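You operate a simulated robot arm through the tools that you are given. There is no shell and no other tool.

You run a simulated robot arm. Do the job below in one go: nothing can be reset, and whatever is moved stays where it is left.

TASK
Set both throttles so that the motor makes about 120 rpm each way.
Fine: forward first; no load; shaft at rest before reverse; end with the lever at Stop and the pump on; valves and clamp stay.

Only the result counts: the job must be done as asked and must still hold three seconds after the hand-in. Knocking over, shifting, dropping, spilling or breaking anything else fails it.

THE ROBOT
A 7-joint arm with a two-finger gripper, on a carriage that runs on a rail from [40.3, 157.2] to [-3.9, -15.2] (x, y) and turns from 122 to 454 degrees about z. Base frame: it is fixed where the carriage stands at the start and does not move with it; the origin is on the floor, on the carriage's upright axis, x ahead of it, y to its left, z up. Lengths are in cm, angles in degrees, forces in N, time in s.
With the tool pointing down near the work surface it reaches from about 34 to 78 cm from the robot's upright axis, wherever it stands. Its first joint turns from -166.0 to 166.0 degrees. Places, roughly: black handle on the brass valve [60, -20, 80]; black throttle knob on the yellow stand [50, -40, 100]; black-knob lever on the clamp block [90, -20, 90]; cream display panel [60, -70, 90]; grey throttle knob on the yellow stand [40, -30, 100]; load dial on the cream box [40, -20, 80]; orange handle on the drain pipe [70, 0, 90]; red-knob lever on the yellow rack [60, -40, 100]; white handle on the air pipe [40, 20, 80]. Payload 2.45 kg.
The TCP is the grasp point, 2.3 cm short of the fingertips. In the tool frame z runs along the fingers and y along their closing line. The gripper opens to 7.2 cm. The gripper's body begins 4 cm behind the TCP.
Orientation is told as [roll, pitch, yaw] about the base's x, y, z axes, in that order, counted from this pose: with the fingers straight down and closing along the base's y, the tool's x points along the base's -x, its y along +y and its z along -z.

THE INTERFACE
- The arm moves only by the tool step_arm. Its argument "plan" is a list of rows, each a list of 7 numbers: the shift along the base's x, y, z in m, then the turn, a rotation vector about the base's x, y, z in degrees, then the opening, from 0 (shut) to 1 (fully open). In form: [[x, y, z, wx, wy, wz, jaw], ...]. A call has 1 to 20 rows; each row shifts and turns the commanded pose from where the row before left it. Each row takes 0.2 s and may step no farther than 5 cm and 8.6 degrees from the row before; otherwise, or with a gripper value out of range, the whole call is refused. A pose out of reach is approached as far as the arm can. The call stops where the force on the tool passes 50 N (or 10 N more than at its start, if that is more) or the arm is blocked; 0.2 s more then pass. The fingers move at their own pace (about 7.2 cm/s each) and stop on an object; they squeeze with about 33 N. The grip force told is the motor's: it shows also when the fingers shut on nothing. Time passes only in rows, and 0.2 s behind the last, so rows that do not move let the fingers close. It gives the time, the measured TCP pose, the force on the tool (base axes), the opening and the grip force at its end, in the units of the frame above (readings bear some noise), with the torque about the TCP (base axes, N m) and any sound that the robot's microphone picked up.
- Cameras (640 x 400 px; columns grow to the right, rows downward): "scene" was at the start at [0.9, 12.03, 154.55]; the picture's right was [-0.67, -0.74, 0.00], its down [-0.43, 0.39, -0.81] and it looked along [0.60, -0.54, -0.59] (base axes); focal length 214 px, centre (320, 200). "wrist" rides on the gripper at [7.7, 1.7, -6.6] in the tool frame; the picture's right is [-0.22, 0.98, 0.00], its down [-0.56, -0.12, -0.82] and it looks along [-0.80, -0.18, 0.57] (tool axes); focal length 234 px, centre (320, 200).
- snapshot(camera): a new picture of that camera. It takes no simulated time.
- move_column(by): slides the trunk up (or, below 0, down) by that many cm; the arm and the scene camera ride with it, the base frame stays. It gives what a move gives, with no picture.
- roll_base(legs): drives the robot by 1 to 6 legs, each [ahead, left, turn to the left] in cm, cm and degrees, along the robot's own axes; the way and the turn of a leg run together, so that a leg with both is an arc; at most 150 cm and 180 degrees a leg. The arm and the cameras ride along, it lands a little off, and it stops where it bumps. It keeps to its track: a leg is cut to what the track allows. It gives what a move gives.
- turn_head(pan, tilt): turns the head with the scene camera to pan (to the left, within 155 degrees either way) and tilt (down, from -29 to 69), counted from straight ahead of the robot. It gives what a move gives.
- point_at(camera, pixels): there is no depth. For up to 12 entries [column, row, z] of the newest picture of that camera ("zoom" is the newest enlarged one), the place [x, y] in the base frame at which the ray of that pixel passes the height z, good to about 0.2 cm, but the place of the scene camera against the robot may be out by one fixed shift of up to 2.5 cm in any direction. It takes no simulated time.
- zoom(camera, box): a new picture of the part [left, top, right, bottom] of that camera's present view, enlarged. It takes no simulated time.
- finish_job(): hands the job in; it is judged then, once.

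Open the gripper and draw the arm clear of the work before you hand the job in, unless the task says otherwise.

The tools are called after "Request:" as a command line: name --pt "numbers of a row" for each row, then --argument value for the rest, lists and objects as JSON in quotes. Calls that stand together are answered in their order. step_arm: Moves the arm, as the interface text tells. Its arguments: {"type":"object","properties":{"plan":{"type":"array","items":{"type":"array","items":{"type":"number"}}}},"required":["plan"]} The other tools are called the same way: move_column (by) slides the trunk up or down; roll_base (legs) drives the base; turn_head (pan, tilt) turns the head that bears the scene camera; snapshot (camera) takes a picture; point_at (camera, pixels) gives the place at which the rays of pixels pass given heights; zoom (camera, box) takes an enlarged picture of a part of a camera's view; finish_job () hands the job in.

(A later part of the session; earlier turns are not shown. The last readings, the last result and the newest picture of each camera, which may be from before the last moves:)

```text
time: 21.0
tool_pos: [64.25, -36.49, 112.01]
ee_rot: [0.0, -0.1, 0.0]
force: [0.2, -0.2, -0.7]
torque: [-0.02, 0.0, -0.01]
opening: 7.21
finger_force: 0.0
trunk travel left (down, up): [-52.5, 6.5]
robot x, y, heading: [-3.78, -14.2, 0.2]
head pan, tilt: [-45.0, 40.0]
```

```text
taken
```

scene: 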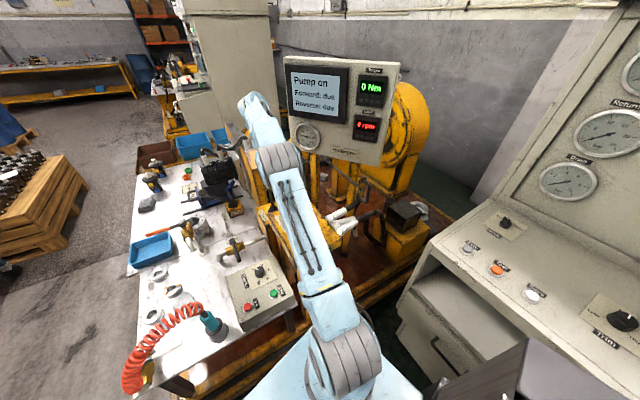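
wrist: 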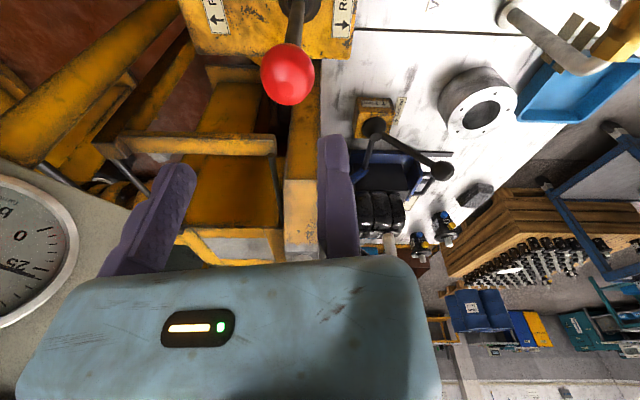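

The ball's right edge sits at about column 315 with the fixed-finger plane at about 320, leaving a few millimetres of clearance. I descend in small steps to z≈102 with the jaw open.

Request:
step_arm --pt "0 0 -0.03 0 0 0 1" --pt "0 0 -0.025 0 0 0 1" --pt "0 0 -0.025 0 0 0 1" --pt "0 0 -0.02 0 0 0 1" --pt "0 0 0 0 0 0 1"

Request:
snapshot --camera "wrist"

Request:
zoom --camera "scene" --box '[220, 60, 400, 230]'

```text
time: 22.2
tool_pos: [64.33, -36.48, 102.06]
ee_rot: [0.0, -0.2, -0.2]
force: [-0.3, -0.1, 0.4]
torque: [0.0, 0.02, -0.03]
opening: 7.18
finger_force: 0.1
trunk travel left (down, up): [-52.5, 6.5]
robot x, y, heading: [-3.68, -14.13, 0.2]
head pan, tilt: [-45.0, 40.0]
```

```text
taken
```

wrist: 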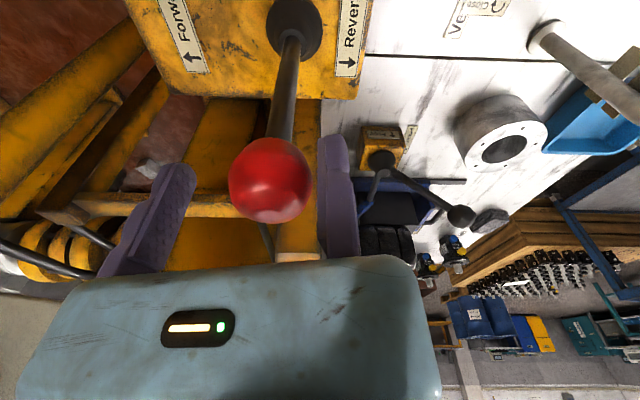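

```text
2.35 times, centred on (310, 145) of scene
```

zoom: 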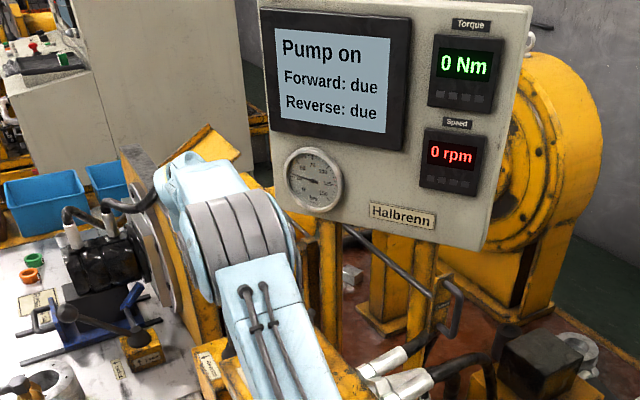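

The ball sits between the fingers at (270,180), about 0.4 cm from the fixed finger. I close loosely to about 3.8 cm around it, then ease it toward Forward (-y) a few centimetres along its arc and read the display.

Request:
step_arm --pt "0 0 0 0 0 0 0.54" --pt "0 0 0 0 0 0 0.54" --pt "0 -0.004 0 0 0 0 0.54" --pt "0 -0.01 0 0 0 0 0.54" --pt "0 -0.01 -0.001 0 0 0 0.54" --pt "0 -0.01 -0.0015 0 0 0 0.54" --pt "0 0 0 0 0 0 0.54"

Request:
snapshot --camera "wrist"

Request:
zoom --camera "scene" --box '[220, 60, 400, 230]'

```text
time: 23.8
tool_pos: [63.92, -39.94, 101.77]
ee_rot: [0.1, 0.0, -0.1]
force: [-34.6, 10.7, -5.6]
torque: [0.31, 0.36, -0.62]
opening: 3.99
finger_force: 45.0
trunk travel left (down, up): [-52.5, 6.5]
robot x, y, heading: [-3.58, -14.53, -0.1]
head pan, tilt: [-45.0, 40.0]
```

```text
taken
```

wrist: 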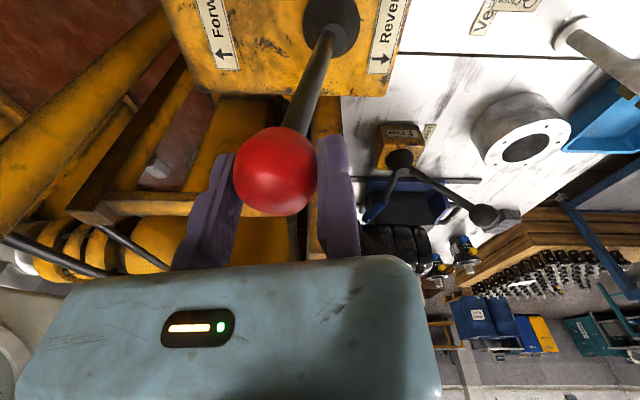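

```text
2.35 times, centred on (310, 145) of scene
```

zoom: 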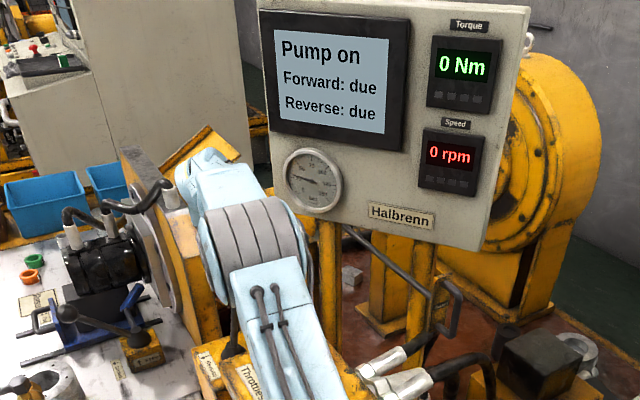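

The ball is about 4 cm wide (opening 3.99), and the lever pushed back with -35 N along x, so its swing follows the stand's own axis, roughly (-0.22,-0.98). I loosen the jaw slightly, correct x, and go on along that line.

Request:
step_arm --pt "-0.003 0 0 0 0 0 0.59" --pt "-0.003 0 0 0 0 0 0.59" --pt "-0.0022 -0.01 -0.002 0 0 0 0.59" --pt "-0.0022 -0.01 -0.0025 0 0 0 0.59" --pt "0 0 0 0 0 0 0.59"

Request:
snapshot --camera "wrist"

Request:
zoom --camera "scene" --box '[220, 60, 400, 230]'

```text
time: 25.0
tool_pos: [63.23, -41.9, 101.4]
ee_rot: [0.0, -0.1, -0.1]
force: [0.7, -0.1, 0.4]
torque: [-0.01, -0.01, -0.02]
opening: 4.26
finger_force: 0.0
trunk travel left (down, up): [-52.5, 6.5]
robot x, y, heading: [-3.56, -13.89, -0.2]
head pan, tilt: [-45.0, 40.0]
```

```text
taken
```

wrist: 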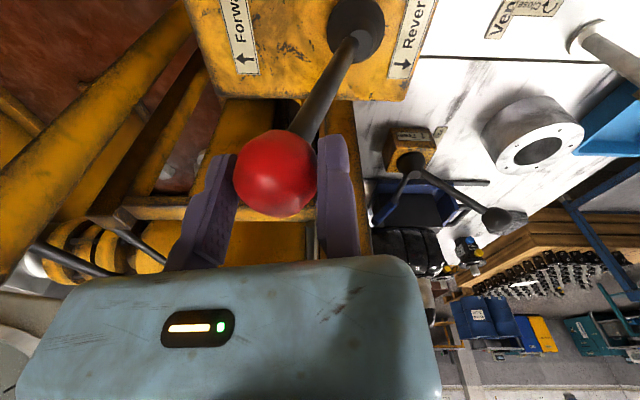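

```text
2.35 times, centred on (310, 145) of scene
```

zoom: 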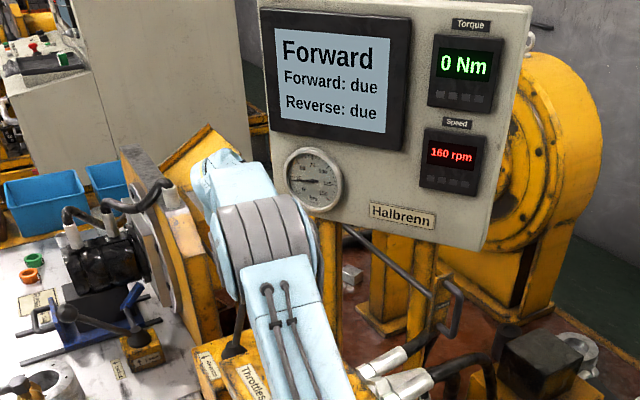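

The display now says "Forward" with 160 rpm and the tool force is nearly zero. I hold still briefly to see whether the lever stays and the speed settles.

Request:
step_arm --pt "0 0 0 0 0 0 0.72" --pt "0 0 0 0 0 0 0.72" --pt "0 0 0 0 0 0 0.72" --pt "0 0 0 0 0 0 0.72" --pt "0 0 0 0 0 0 0.72" --pt "0 0 0 0 0 0 0.72" --pt "0 0 0 0 0 0 0.72" --pt "0 0 0 0 0 0 0.72"

Request:
snapshot --camera "wrist"

Request:
zoom --camera "scene" --box '[220, 60, 400, 230]'

```text
time: 26.8
tool_pos: [63.2, -42.04, 101.41]
ee_rot: [0.0, -0.1, 0.0]
force: [0.3, 0.1, 0.0]
torque: [0.02, 0.0, 0.01]
opening: 5.17
finger_force: 0.1
trunk travel left (down, up): [-52.5, 6.5]
robot x, y, heading: [-3.22, -14.3, 0.2]
head pan, tilt: [-45.0, 40.0]
```

```text
taken
```

wrist: 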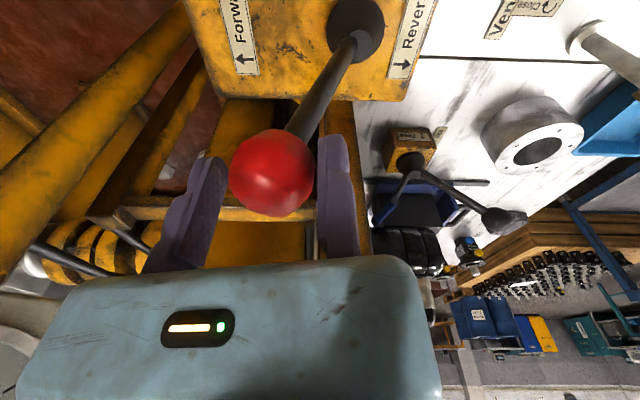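

```text
2.35 times, centred on (310, 145) of scene
```

zoom: 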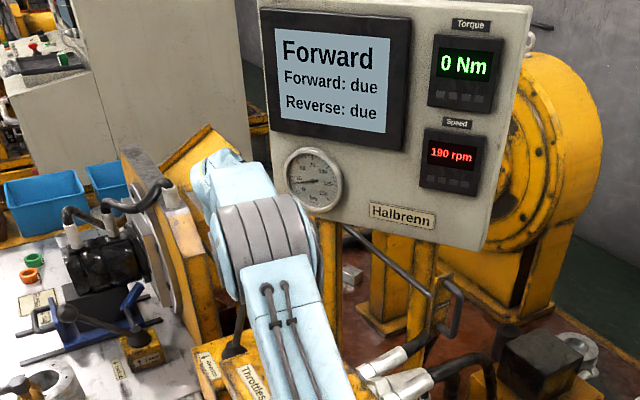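

The speed settled near 190 rpm and the lever stays in Forward by itself. I open fully, back off the ball, rise, and swing over to the black (Forward) throttle at z≈111 with the hand turned -64° so the jaw closes across its T-bar.

Request:
step_arm --pt "0 0.004 0 0 0 0 1" --pt "0 0 0 0 0 0 1" --pt "0 0 0.03 0 0 0 1" --pt "0 0 0.04 0 0 0 1" --pt "0 0 0.03 0 0 0 1" --pt "-0.04 0 0 0 0 -8 1" --pt "-0.04 0 0 0 0 -8 1" --pt "-0.04 0 0 0 0 -8 1" --pt "-0.039 -0.004 0 0 0 -8 1" --pt "0 0 0 0 0 -8 1" --pt "0 0 0 0 0 -8 1" --pt "0 0 0 0 0 -8 1" --pt "0 0 0 0 0 -8 1" --pt "0 0 0 0 0 0 1"

Request:
snapshot --camera "wrist"

Request:
snapshot --camera "scene"

```text
time: 29.8
tool_pos: [47.16, -41.92, 111.27]
ee_rot: [0.0, -0.1, -64.2]
force: [-1.0, 0.0, 0.1]
torque: [0.0, -0.01, -0.02]
opening: 7.19
finger_force: 0.1
trunk travel left (down, up): [-52.5, 6.5]
robot x, y, heading: [-3.79, -13.65, 0.1]
head pan, tilt: [-45.0, 40.0]
```

```text
taken
```

wrist: 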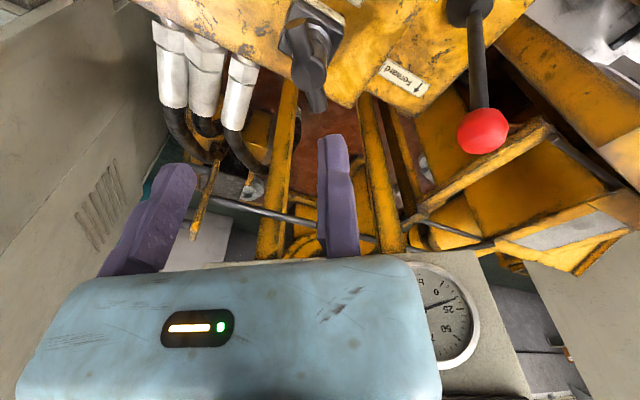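

```text
taken
```

scene: 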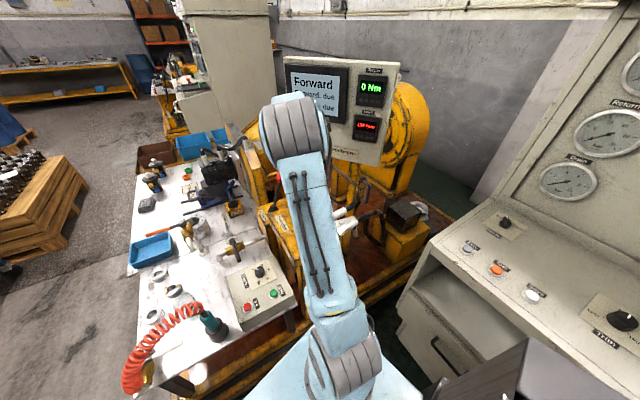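

The rpm panel is visible in the scene view at (366,126). I zoom on the black T-bar in the wrist picture and on the readout.

Request:
zoom --camera "wrist" --box '[240, 0, 400, 120]'

Request:
zoom --camera "scene" --box '[280, 60, 400, 160]'

```text
3.33 times, centred on (320, 60) of wrist
```

zoom: 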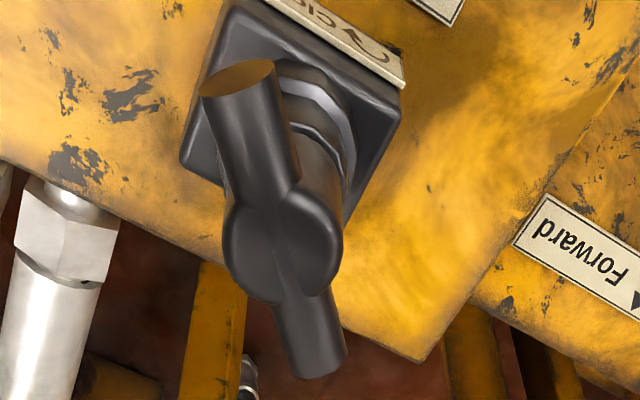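

```text
4.00 times, centred on (340, 110) of scene
```

zoom: 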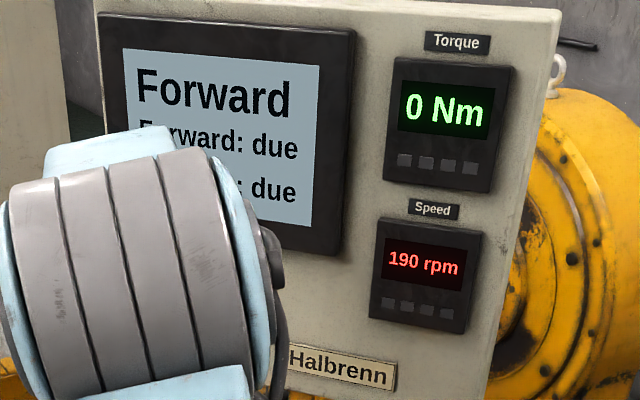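

The speed holds at 190 rpm. The T-bar has a thicker round hub, about 2.2 cm wide, with 1.5 cm arms; gripping one arm off-centre will drive it without slipping. I query the hub centre and both bar ends from this pose and look at the "Close" arrow.

Request:
point_at --camera "wrist" --pixels '[[308.9, 75, 99], [308.9, 75, 100], [308.9, 75, 101], [295.5, 22.5, 99], [295.5, 22.5, 100], [295.5, 22.5, 101], [320, 111, 99], [320, 111, 100], [320, 111, 101]]'

Request:
zoom --camera "wrist" --box '[300, 0, 360, 30]'

```text
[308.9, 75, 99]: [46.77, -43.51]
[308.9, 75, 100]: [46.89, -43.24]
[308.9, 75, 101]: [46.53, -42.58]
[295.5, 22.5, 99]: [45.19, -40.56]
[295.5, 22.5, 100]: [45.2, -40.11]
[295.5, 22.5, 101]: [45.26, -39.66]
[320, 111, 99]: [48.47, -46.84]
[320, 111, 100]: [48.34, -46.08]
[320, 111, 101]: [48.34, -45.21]
```

```text
10.67 times, centred on (330, 15) of wrist
```

zoom: 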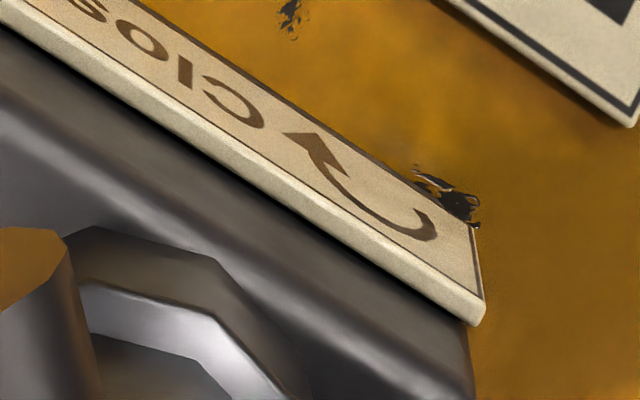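

The label arrow reads ↷ Close, so clockwise from above (negative yaw) closes. I lower the jaw over the near (+y) arm of the T-bar, about 2 cm from the hub centre, with the fixed finger on the +x side.

Request:
step_arm --pt "-0.006 0.0125 0 0 0 1 0.7" --pt "0 0 -0.035 0 0 0 0.7" --pt "0 0 -0.035 0 0 0 0.7" --pt "0 0 0 0 0 0 0.7"

Request:
snapshot --camera "wrist"

```text
time: 30.8
tool_pos: [46.72, -40.73, 104.21]
ee_rot: [0.0, 0.0, -63.0]
force: [-0.1, -0.8, -0.7]
torque: [0.0, 0.01, 0.03]
opening: 5.04
finger_force: 0.0
trunk travel left (down, up): [-52.5, 6.5]
robot x, y, heading: [-3.86, -14.08, 0.3]
head pan, tilt: [-45.0, 40.0]
```

```text
taken
```

wrist: 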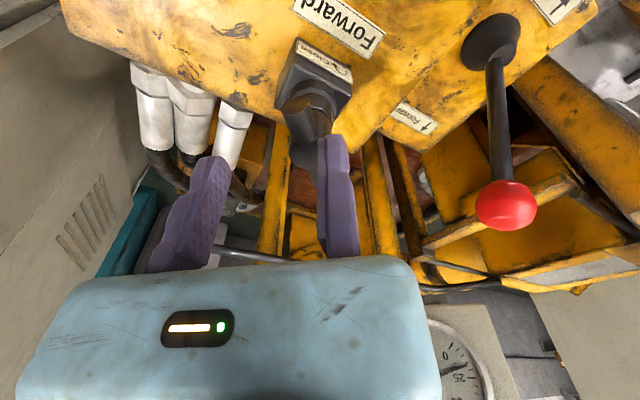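

I zoom in to check that the fixed finger will clear the bar on the way down.

Request:
zoom --camera "wrist" --box '[220, 40, 400, 200]'

Request:
point_at --camera "wrist" --pixels '[[305, 103, 100], [303, 140, 100], [320, 100, 100], [320, 130, 100]]'

```text
2.50 times, centred on (310, 120) of wrist
```

zoom: 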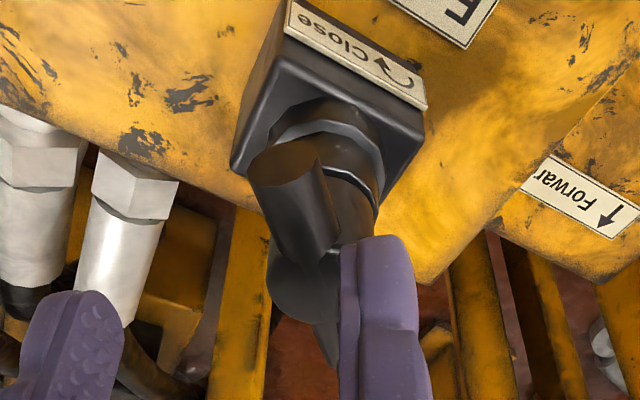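

```text
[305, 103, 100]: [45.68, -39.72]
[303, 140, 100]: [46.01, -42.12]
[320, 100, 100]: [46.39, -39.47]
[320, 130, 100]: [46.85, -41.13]
```

Clearance between the bar's right edge (zoom 330) and the finger plane (zoom 345) looks like about 0.3 cm. I descend the last 3.4 cm and check force and picture.

Request:
step_arm --pt "0 0 -0.012 0 0 0 0.7" --pt "0 0 -0.012 0 0 0 0.7" --pt "0 0 -0.01 0 0 0 0.7" --pt "0 0 0 0 0 0 0.7"

Request:
zoom --camera "wrist" --box '[200, 60, 420, 260]'

```text
time: 31.8
tool_pos: [46.82, -40.71, 100.94]
ee_rot: [0.0, -0.1, -63.1]
force: [-0.7, -0.9, -0.1]
torque: [-0.01, 0.0, 0.0]
opening: 5.04
finger_force: 0.0
trunk travel left (down, up): [-52.5, 6.5]
robot x, y, heading: [-3.66, -14.62, 0.1]
head pan, tilt: [-45.0, 40.0]
```

```text
2.00 times, centred on (310, 160) of wrist
```

zoom: 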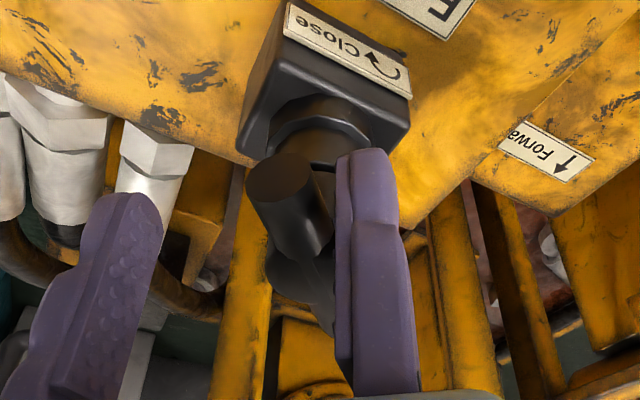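

The bar sits next to the fixed finger with about 0.2 cm gap. I shift 0.2 cm to meet it and close the jaw on the arm.

Request:
step_arm --pt "-0.0018 -0.0009 0 0 0 0 0.4" --pt "0 0 0 0 0 0 0.2" --pt "0 0 0 0 0 0 0.1" --pt "0 0 0 0 0 0 0.1" --pt "0 0 0 0 0 0 0.1"

Request:
zoom --camera "wrist" --box '[200, 60, 420, 260]'

Request:
zoom --camera "scene" --box '[280, 60, 400, 160]'

```text
time: 33.0
tool_pos: [46.44, -40.82, 101.03]
ee_rot: [0.0, -0.1, -63.1]
force: [-5.6, -1.5, -1.5]
torque: [-0.04, 0.04, -0.13]
opening: 1.77
finger_force: 42.9
trunk travel left (down, up): [-52.5, 6.5]
robot x, y, heading: [-3.67, -14.35, -0.2]
head pan, tilt: [-45.0, 40.0]
```

```text
2.00 times, centred on (310, 160) of wrist
```

zoom: 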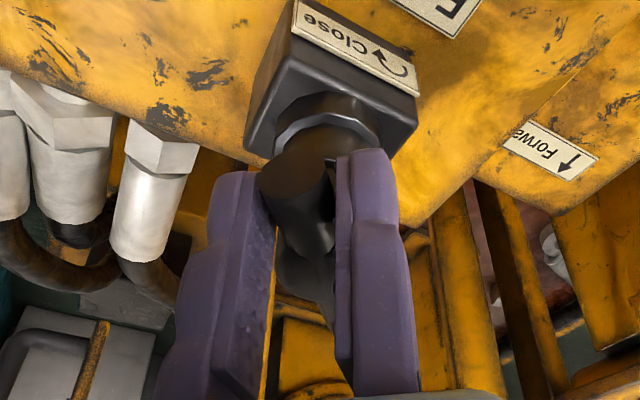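

```text
4.00 times, centred on (340, 110) of scene
```

zoom: 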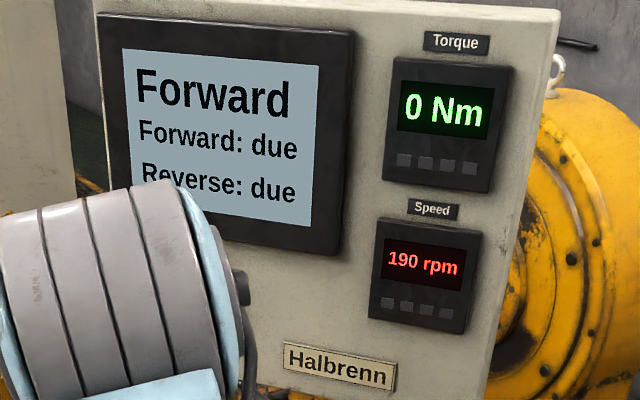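

The jaw holds the arm (opening 1.77, hardly any side force) and the speed is still 190 rpm. I turn it clockwise by 15° about the hub axis, moving the hand on the matching arc.

Request:
step_arm --pt "0.00272 -0.0001 0 0 0 -7.5 0.1" --pt "0.00268 -0.00045 0 0 0 -7.5 0.1" --pt "0 0 0 0 0 0 0.1" --pt "0 0 0 0 0 0 0.1" --pt "0 0 0 0 0 0 0.1"

Request:
zoom --camera "scene" --box '[280, 60, 400, 160]'

Request:
zoom --camera "wrist" --box '[200, 60, 420, 260]'

```text
time: 34.2
tool_pos: [47.13, -40.78, 101.09]
ee_rot: [0.0, -0.2, -78.1]
force: [-1.4, -1.7, -6.6]
torque: [-0.26, -0.08, 0.0]
opening: 1.77
finger_force: 43.0
trunk travel left (down, up): [-52.5, 6.5]
robot x, y, heading: [-3.93, -14.18, -0.2]
head pan, tilt: [-45.0, 40.0]
```

```text
4.00 times, centred on (340, 110) of scene
```

zoom: 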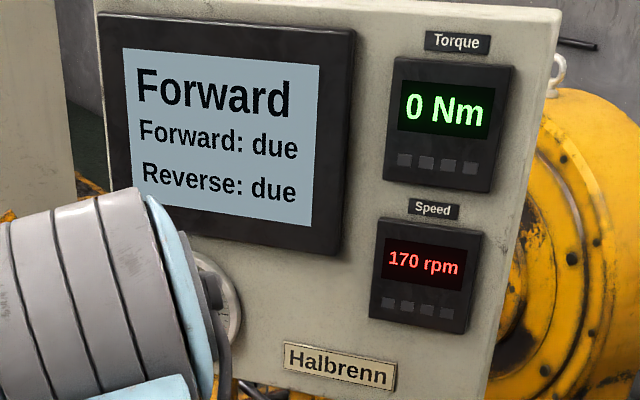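

```text
2.00 times, centred on (310, 160) of wrist
```

zoom: 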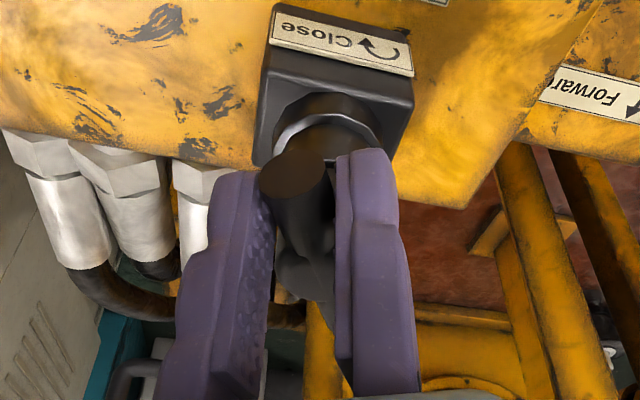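

Turning 15° clockwise brought it from 190 to 170 rpm with little force. I turn another 15° and wait a bit longer for it to settle.

Request:
step_arm --pt "0.0026 -0.0008 0 0 0 -7.5 0.1" --pt "0.00248 -0.00113 0 0 0 -7.5 0.1" --pt "0 0 0 0 0 0 0.1" --pt "0 0 0 0 0 0 0.1" --pt "0 0 0 0 0 0 0.1" --pt "0 0 0 0 0 0 0.1" --pt "0 0 0 0 0 0 0.1" --pt "0 0 0 0 0 0 0.1"

Request:
zoom --camera "scene" --box '[280, 60, 400, 160]'

Request:
zoom --camera "wrist" --box '[200, 60, 420, 260]'

```text
time: 36.0
tool_pos: [47.64, -41.01, 100.92]
ee_rot: [0.0, -0.1, -92.9]
force: [16.2, -2.3, 3.6]
torque: [0.61, -0.26, 0.34]
opening: 1.77
finger_force: 43.3
trunk travel left (down, up): [-52.5, 6.5]
robot x, y, heading: [-3.87, -14.48, 0.2]
head pan, tilt: [-45.0, 40.0]
```

```text
4.00 times, centred on (340, 110) of scene
```

zoom: 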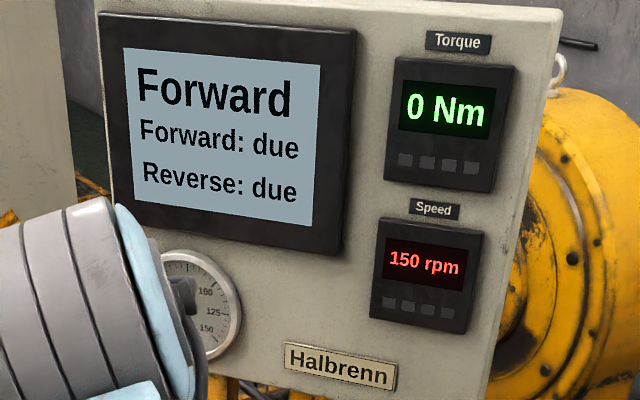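

```text
2.00 times, centred on (310, 160) of wrist
```

zoom: 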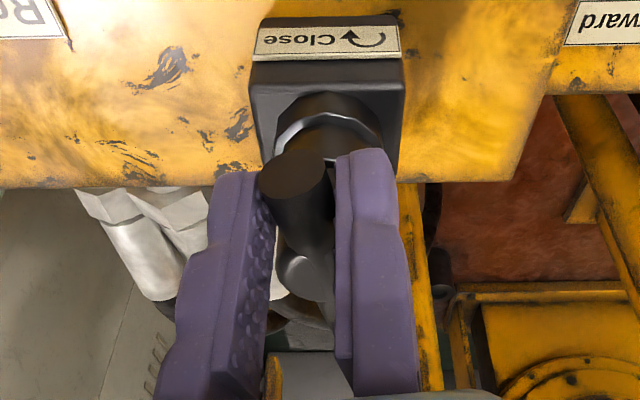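

At 30° total it reads 150 rpm, about 1.3 rpm per degree; there's a 16 N side load along +x from a slightly off axis estimate. I turn 15° more, easing x by 0.1 cm.

Request:
step_arm --pt "0.0031 -0.00145 0 0 0 -7.5 0.1" --pt "0.0023 -0.00174 0 0 0 -7.5 0.1" --pt "0 0 0 0 0 0 0.1" --pt "0 0 0 0 0 0 0.1" --pt "0 0 0 0 0 0 0.1" --pt "0 0 0 0 0 0 0.1" --pt "0 0 0 0 0 0 0.1" --pt "0 0 0 0 0 0 0.1"

Request:
zoom --camera "scene" --box '[280, 60, 400, 160]'

Request:
zoom --camera "wrist" --box '[200, 60, 420, 260]'

```text
time: 37.8
tool_pos: [48.19, -41.31, 101.01]
ee_rot: [0.0, -0.1, -108.1]
force: [22.8, -4.7, 13.1]
torque: [0.05, -0.33, 0.44]
opening: 1.75
finger_force: 43.2
trunk travel left (down, up): [-52.5, 6.5]
robot x, y, heading: [-3.76, -14.27, -0.0]
head pan, tilt: [-45.0, 40.0]
```

```text
4.00 times, centred on (340, 110) of scene
```

zoom: 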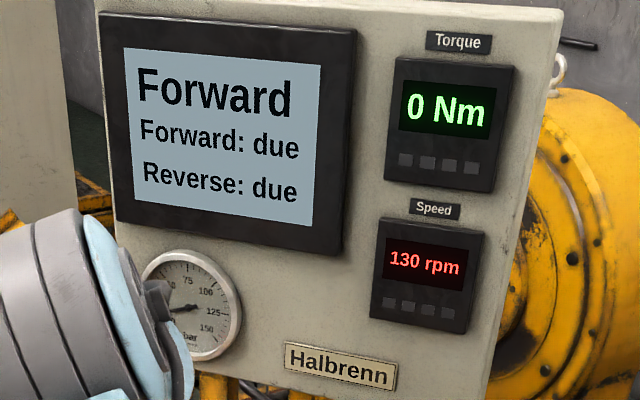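

```text
2.00 times, centred on (310, 160) of wrist
```

zoom: 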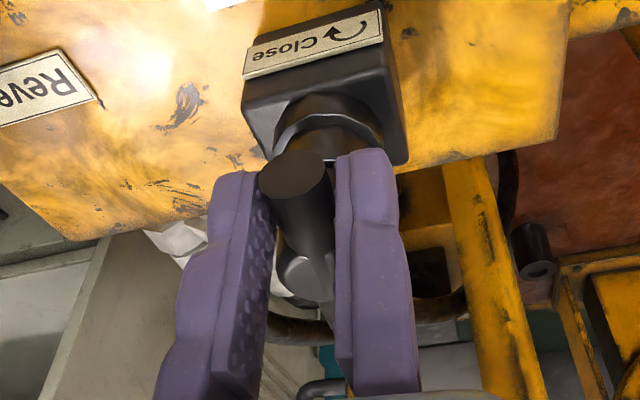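

It reads 130 rpm at 45°. I go on in 4° steps to find where the reading changes to 120, again easing x a little.

Request:
step_arm --pt "0.002 -0.001 0 0 0 -4 0.1" --pt "0 0 0 0 0 0 0.1" --pt "0 0 0 0 0 0 0.1" --pt "0 0 0 0 0 0 0.1" --pt "0 0 0 0 0 0 0.1" --pt "0 0 0 0 0 0 0.1"

Request:
zoom --camera "scene" --box '[280, 60, 400, 160]'

```text
time: 39.2
tool_pos: [48.2, -41.44, 100.89]
ee_rot: [-0.1, -0.1, -112.0]
force: [18.0, -5.4, 18.3]
torque: [-0.4, -0.06, 0.39]
opening: 1.78
finger_force: 42.9
trunk travel left (down, up): [-52.5, 6.5]
robot x, y, heading: [-3.89, -14.28, -0.2]
head pan, tilt: [-45.0, 40.0]
```

```text
4.00 times, centred on (340, 110) of scene
```

zoom: 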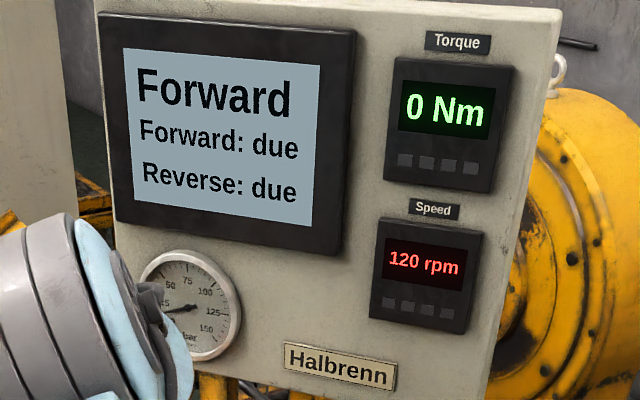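

The reading is now 120 rpm, probably just below the rounding edge. I turn 2° more toward the middle of the band and wait to see whether the "Forward: due" line changes.

Request:
step_arm --pt "0.0006 -0.0006 0 0 0 -2 0.1" --pt "0 0 0 0 0 0 0.1" --pt "0 0 0 0 0 0 0.1" --pt "0 0 0 0 0 0 0.1" --pt "0 0 0 0 0 0 0.1" --pt "0 0 0 0 0 0 0.1" --pt "0 0 0 0 0 0 0.1" --pt "0 0 0 0 0 0 0.1" --pt "0 0 0 0 0 0 0.1" --pt "0 0 0 0 0 0 0.1" --pt "0 0 0 0 0 0 0.1" --pt "0 0 0 0 0 0 0.1"

Request:
zoom --camera "scene" --box '[280, 60, 400, 160]'

Request:
zoom --camera "wrist" --box '[200, 60, 420, 260]'

```text
time: 41.8
tool_pos: [48.31, -41.54, 100.99]
ee_rot: [0.0, -0.2, -114.0]
force: [16.2, -7.8, 17.2]
torque: [-0.37, -0.01, 0.45]
opening: 1.79
finger_force: 43.2
trunk travel left (down, up): [-52.5, 6.5]
robot x, y, heading: [-3.45, -14.57, -0.0]
head pan, tilt: [-45.0, 40.0]
```

```text
4.00 times, centred on (340, 110) of scene
```

zoom: 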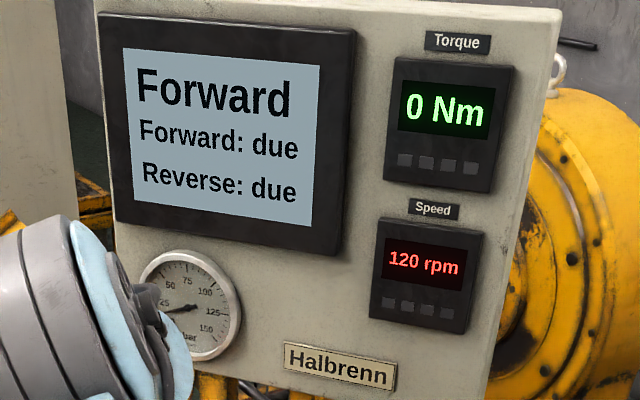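

```text
2.00 times, centred on (310, 160) of wrist
```

zoom: 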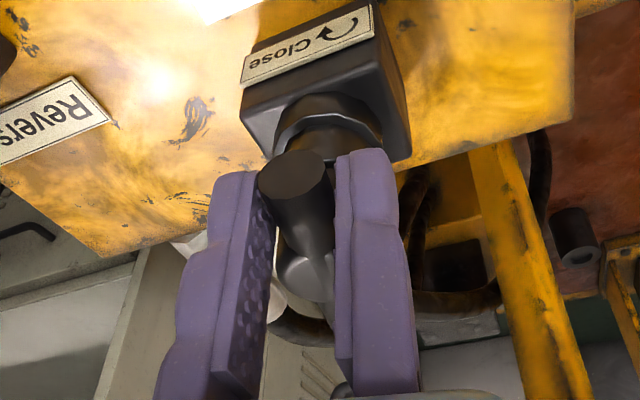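

It reads 120 but the panel still says "Forward: due". I feel for the lower edge of the rounding by turning 2° more and waiting.

Request:
step_arm --pt "0.0005 -0.0006 0 0 0 -2 0.1" --pt "0 0 0 0 0 0 0.1" --pt "0 0 0 0 0 0 0.1" --pt "0 0 0 0 0 0 0.1" --pt "0 0 0 0 0 0 0.1" --pt "0 0 0 0 0 0 0.1" --pt "0 0 0 0 0 0 0.1" --pt "0 0 0 0 0 0 0.1"

Request:
zoom --camera "scene" --box '[280, 60, 400, 160]'

```text
time: 43.6
tool_pos: [48.42, -41.53, 101.0]
ee_rot: [0.0, -0.1, -116.0]
force: [15.7, -7.5, 15.2]
torque: [-0.23, -0.12, 0.4]
opening: 1.77
finger_force: 43.1
trunk travel left (down, up): [-52.5, 6.5]
robot x, y, heading: [-3.61, -14.13, 0.1]
head pan, tilt: [-45.0, 40.0]
```

```text
4.00 times, centred on (340, 110) of scene
```

zoom: 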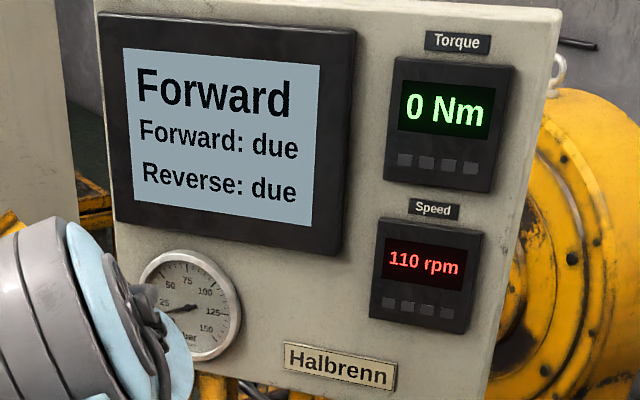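

It flipped to 110 at 53°, so the 120 band runs from about 46° to 52.5°. I turn back 4° to the middle (49°) and hold for a few seconds.

Request:
step_arm --pt "-0.0005 0.0006 0 0 0 2 0.1" --pt "-0.0006 0.0006 0 0 0 2 0.1" --pt "0 0 0 0 0 0 0.1" --pt "0 0 0 0 0 0 0.1" --pt "0 0 0 0 0 0 0.1" --pt "0 0 0 0 0 0 0.1" --pt "0 0 0 0 0 0 0.1" --pt "0 0 0 0 0 0 0.1" --pt "0 0 0 0 0 0 0.1" --pt "0 0 0 0 0 0 0.1" --pt "0 0 0 0 0 0 0.1" --pt "0 0 0 0 0 0 0.1" --pt "0 0 0 0 0 0 0.1" --pt "0 0 0 0 0 0 0.1" --pt "0 0 0 0 0 0 0.1" --pt "0 0 0 0 0 0 0.1"

Request:
zoom --camera "scene" --box '[280, 60, 400, 160]'

```text
time: 47.0
tool_pos: [48.4, -41.51, 100.89]
ee_rot: [0.0, -0.1, -112.0]
force: [14.3, -8.4, 18.4]
torque: [-0.23, -0.11, 0.42]
opening: 1.78
finger_force: 43.0
trunk travel left (down, up): [-52.5, 6.5]
robot x, y, heading: [-3.42, -14.11, 0.1]
head pan, tilt: [-45.0, 40.0]
```

```text
4.00 times, centred on (340, 110) of scene
```

zoom: 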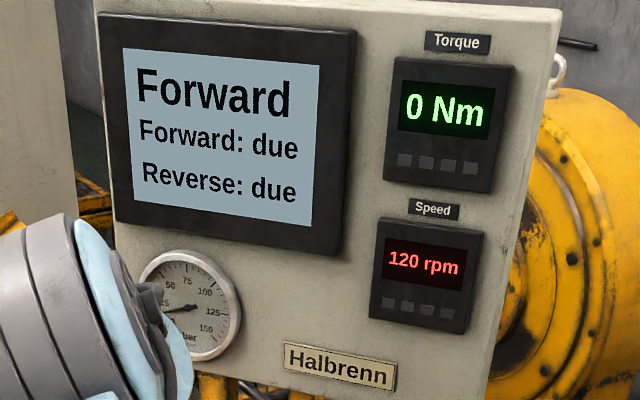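

Back at 120 rpm. I open the jaw to release the arm of the knob and check that the reading holds.

Request:
step_arm --pt "0 0 0 0 0 0 0.3" --pt "0 0 0 0 0 0 0.5" --pt "0 0 0 0 0 0 0.6" --pt "0 0 0 0 0 0 0.6" --pt "0 0 0 0 0 0 0.6" --pt "0 0 0 0 0 0 0.6" --pt "0 0 0 0 0 0 0.6" --pt "0 0 0 0 0 0 0.6"

Request:
zoom --camera "scene" --box '[280, 60, 400, 160]'

Request:
zoom --camera "wrist" --box '[200, 60, 420, 260]'

```text
time: 48.8
tool_pos: [48.29, -41.31, 101.08]
ee_rot: [0.0, -0.1, -112.1]
force: [0.4, -0.2, 0.7]
torque: [0.02, 0.0, 0.0]
opening: 4.34
finger_force: 0.1
trunk travel left (down, up): [-52.5, 6.5]
robot x, y, heading: [-3.66, -14.04, -0.2]
head pan, tilt: [-45.0, 40.0]
```

```text
4.00 times, centred on (340, 110) of scene
```

zoom: 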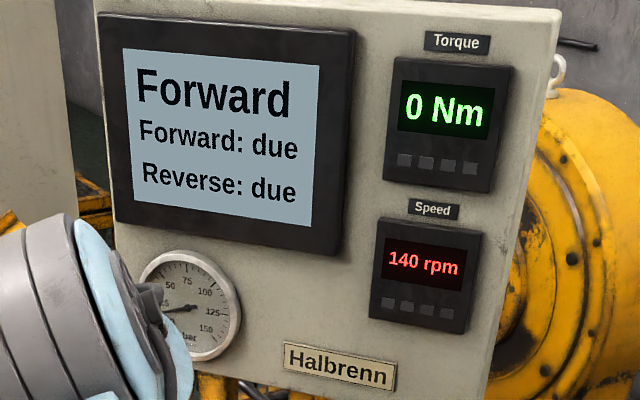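

```text
2.00 times, centred on (310, 160) of wrist
```

zoom: 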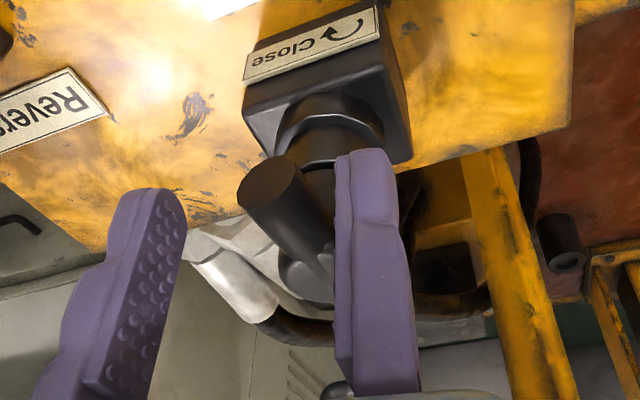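

On release the knob sprang back and the reading rose to 140 rpm. I wait a little to see whether it's still creeping before turning it again.

Request:
step_arm --pt "0 0 0 0 0 0 0.6" --pt "0 0 0 0 0 0 0.6" --pt "0 0 0 0 0 0 0.6" --pt "0 0 0 0 0 0 0.6" --pt "0 0 0 0 0 0 0.6" --pt "0 0 0 0 0 0 0.6" --pt "0 0 0 0 0 0 0.6" --pt "0 0 0 0 0 0 0.6" --pt "0 0 0 0 0 0 0.6" --pt "0 0 0 0 0 0 0.6"

Request:
zoom --camera "scene" --box '[280, 60, 400, 160]'

Request:
zoom --camera "wrist" --box '[200, 60, 420, 260]'

```text
time: 51.0
tool_pos: [48.37, -41.47, 101.02]
ee_rot: [0.0, -0.1, -112.1]
force: [-0.2, 0.1, 0.0]
torque: [-0.01, 0.0, -0.03]
opening: 4.32
finger_force: 0.1
trunk travel left (down, up): [-52.5, 6.5]
robot x, y, heading: [-3.72, -14.23, -0.1]
head pan, tilt: [-45.0, 40.0]
```

```text
4.00 times, centred on (340, 110) of scene
```

zoom: 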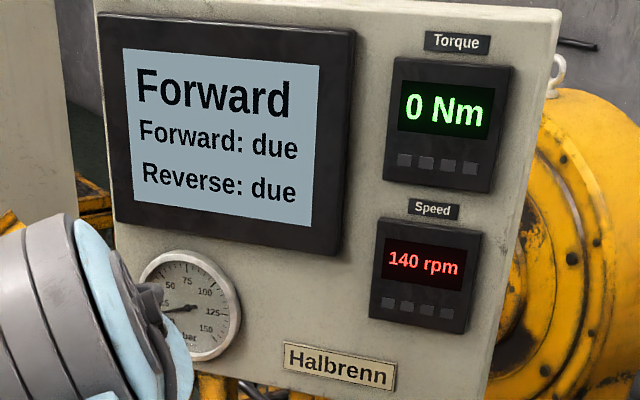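

```text
2.00 times, centred on (310, 160) of wrist
```

zoom: 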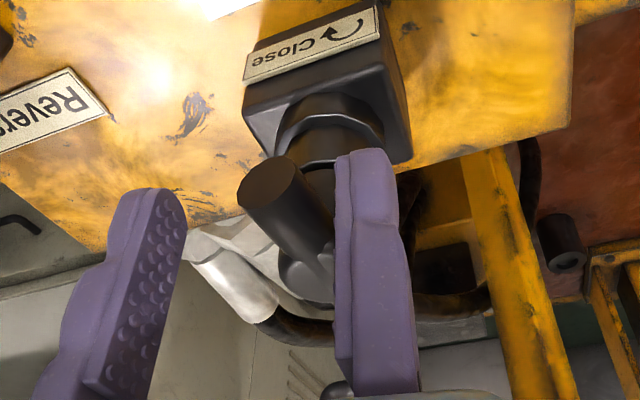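

The reading is steady at 140, so the knob springs back about 14° when let go. I'll realign the hand with the bar (+12°), regrip, and overshoot so it comes to rest at 120.

Request:
step_arm --pt "-0.0012 0.0011 0 0 0 6 0.6" --pt "-0.0012 0.0011 0 0 0 6 0.6" --pt "0 0 0 0 0 0 0.6"

Request:
zoom --camera "wrist" --box '[200, 60, 420, 260]'

```text
time: 51.8
tool_pos: [48.03, -41.23, 101.06]
ee_rot: [0.1, -0.1, -100.1]
force: [-0.1, 0.2, -0.3]
torque: [-0.01, 0.02, 0.02]
opening: 4.3
finger_force: 0.1
trunk travel left (down, up): [-52.5, 6.5]
robot x, y, heading: [-3.73, -14.33, -0.0]
head pan, tilt: [-45.0, 40.0]
```

```text
2.00 times, centred on (310, 160) of wrist
```

zoom: 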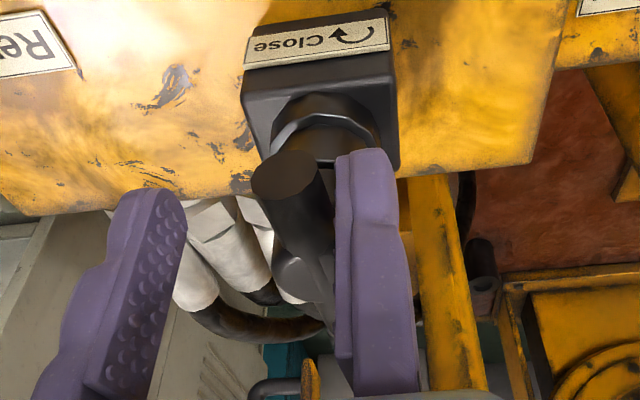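

The bar is now about parallel with the fixed finger. I close, and then turn clockwise to about yaw -127 along the arc.

Request:
step_arm --pt "-0.001 0.0002 0 0 0 0 0.3" --pt "-0.0005 0.0001 0 0 0 0 0.1" --pt "0 0 0 0 0 0 0.1" --pt "0 0 0 0 0 0 0.1" --pt "0.0021 -0.0017 0 0 0 -7.5 0.1" --pt "0.0019 -0.002 0 0 0 -7.5 0.1" --pt "0.0016 -0.0022 0 0 0 -7.5 0.1" --pt "0.0008 -0.0014 0 0 0 -4.5 0.1" --pt "0 0 0 0 0 0 0.1" --pt "0 0 0 0 0 0 0.1" --pt "0 0 0 0 0 0 0.1" --pt "0 0 0 0 0 0 0.1" --pt "0 0 0 0 0 0 0.1"

Request:
zoom --camera "scene" --box '[280, 60, 400, 160]'

Request:
zoom --camera "wrist" --box '[200, 60, 420, 260]'

```text
time: 54.6
tool_pos: [48.74, -42.03, 101.03]
ee_rot: [0.1, 0.0, -127.0]
force: [25.8, -11.5, 9.2]
torque: [-0.16, -0.32, 0.54]
opening: 1.77
finger_force: 43.0
trunk travel left (down, up): [-52.5, 6.5]
robot x, y, heading: [-3.54, -14.3, -0.0]
head pan, tilt: [-45.0, 40.0]
```

```text
4.00 times, centred on (340, 110) of scene
```

zoom: 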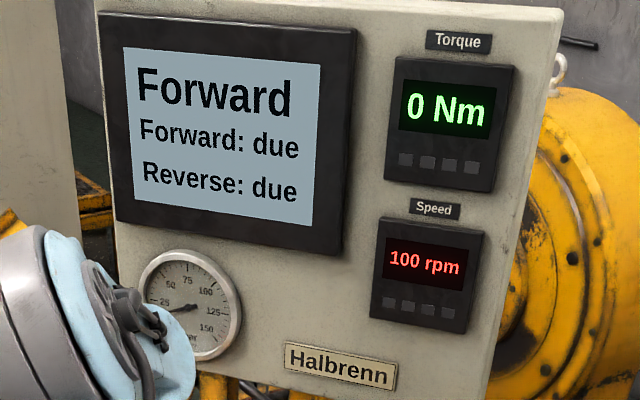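

```text
2.00 times, centred on (310, 160) of wrist
```

zoom: 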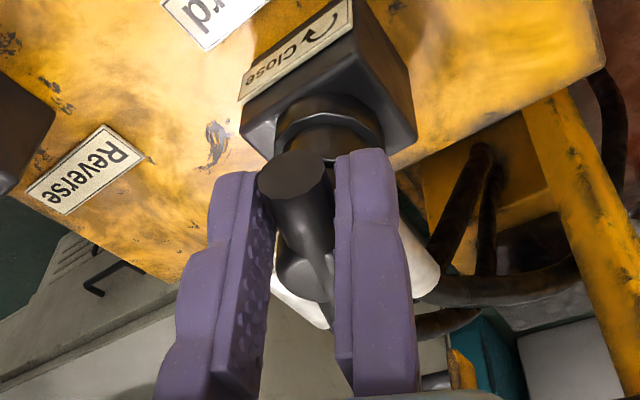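

Held at 100 rpm, but a 27 N side load shows my arc is a bit off. I relieve that load by shifting 0.15 cm along the force, check the reading, and only then release.

Request:
step_arm --pt "0.0012 -0.0009 0 0 0 0 0.1" --pt "0 0 0 0 0 0 0.1" --pt "0 0 0 0 0 0 0.1" --pt "0 0 0 0 0 0 0.1"

Request:
zoom --camera "scene" --box '[280, 60, 400, 160]'

```text
time: 55.6
tool_pos: [48.82, -41.94, 100.97]
ee_rot: [0.0, 0.0, -126.9]
force: [19.3, -3.0, 13.8]
torque: [-0.42, 0.17, 0.28]
opening: 1.78
finger_force: 43.1
trunk travel left (down, up): [-52.5, 6.5]
robot x, y, heading: [-4.1, -14.45, -0.2]
head pan, tilt: [-45.0, 40.0]
```

```text
4.00 times, centred on (340, 110) of scene
```

zoom: 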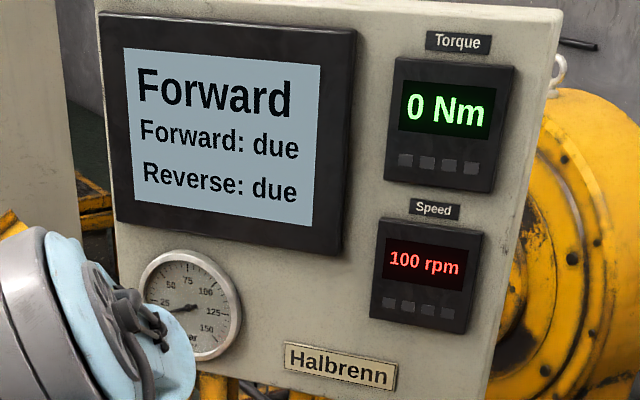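

The load dropped somewhat and the reading is unchanged. I shift a touch more along +x, then loosen the jaw just a little and watch what the knob does.

Request:
step_arm --pt "0.0012 0.0 -0.0005 0 0 0 0.1" --pt "0 0 0 0 0 0 0.1" --pt "0 0 0 0 0 0 0.29" --pt "0 0 0 0 0 0 0.29" --pt "0 0 0 0 0 0 0.29" --pt "0 0 0 0 0 0 0.29" --pt "0 0 0 0 0 0 0.29" --pt "0 0 0 0 0 0 0.29"

Request:
zoom --camera "scene" --box '[280, 60, 400, 160]'

Request:
zoom --camera "wrist" --box '[200, 60, 420, 260]'

```text
time: 57.4
tool_pos: [48.68, -42.03, 100.88]
ee_rot: [0.0, -0.1, -127.1]
force: [-0.6, 0.8, -0.3]
torque: [0.0, -0.02, 0.02]
opening: 2.15
finger_force: 0.2
trunk travel left (down, up): [-52.5, 6.5]
robot x, y, heading: [-3.08, -13.94, 0.0]
head pan, tilt: [-45.0, 40.0]
```

```text
4.00 times, centred on (340, 110) of scene
```

zoom: 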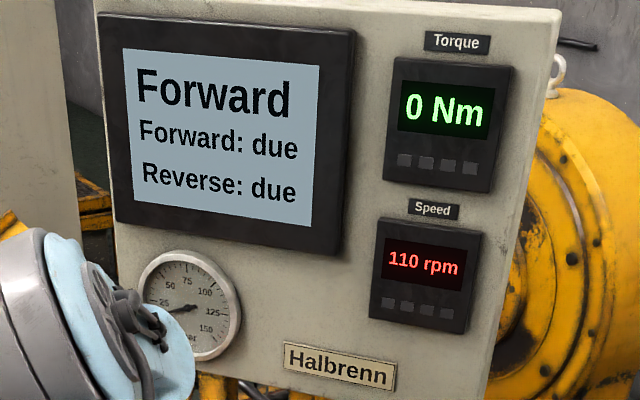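

```text
2.00 times, centred on (310, 160) of wrist
```

zoom: 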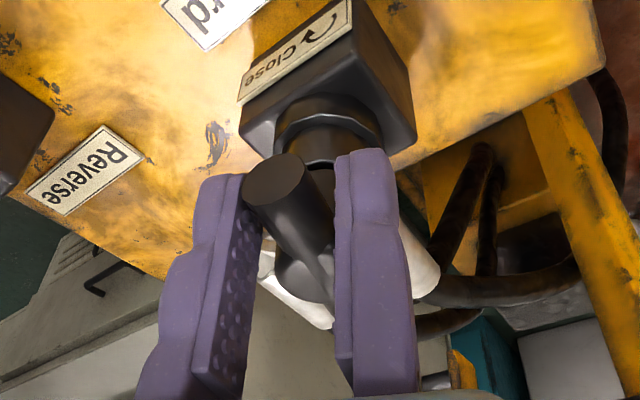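

With the jaw a little loosened the bar leans onto the moving finger, so the knob really springs back; it reads 110 now. I open further and read the resting value.

Request:
step_arm --pt "0 0 0 0 0 0 0.6" --pt "0 0 0 0 0 0 0.6" --pt "0 0 0 0 0 0 0.6" --pt "0 0 0 0 0 0 0.6" --pt "0 0 0 0 0 0 0.6" --pt "0 0 0 0 0 0 0.6" --pt "0 0 0 0 0 0 0.6" --pt "0 0 0 0 0 0 0.6"

Request:
zoom --camera "scene" --box '[280, 60, 400, 160]'

Request:
zoom --camera "wrist" --box '[200, 60, 420, 260]'

```text
time: 59.2
tool_pos: [48.7, -42.0, 101.07]
ee_rot: [0.1, -0.1, -127.0]
force: [-0.3, -0.4, -0.8]
torque: [0.03, -0.03, 0.01]
opening: 4.34
finger_force: 0.0
trunk travel left (down, up): [-52.5, 6.5]
robot x, y, heading: [-3.64, -14.54, -0.2]
head pan, tilt: [-45.0, 40.0]
```

```text
4.00 times, centred on (340, 110) of scene
```

zoom: 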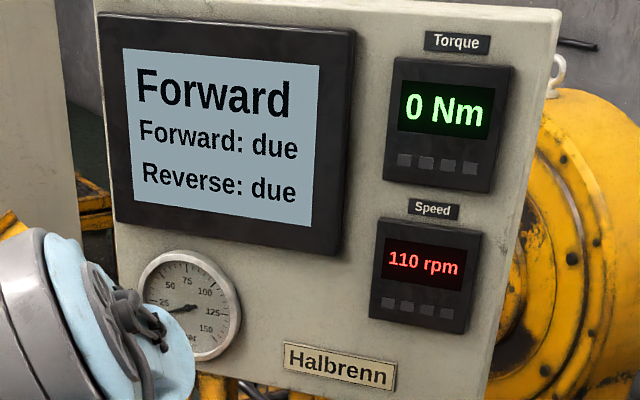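

```text
2.00 times, centred on (310, 160) of wrist
```

zoom: 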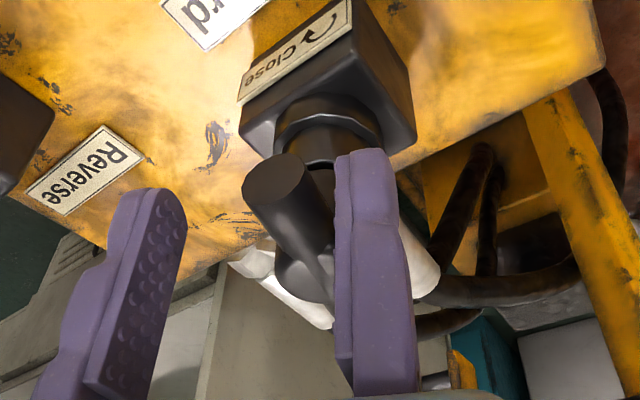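

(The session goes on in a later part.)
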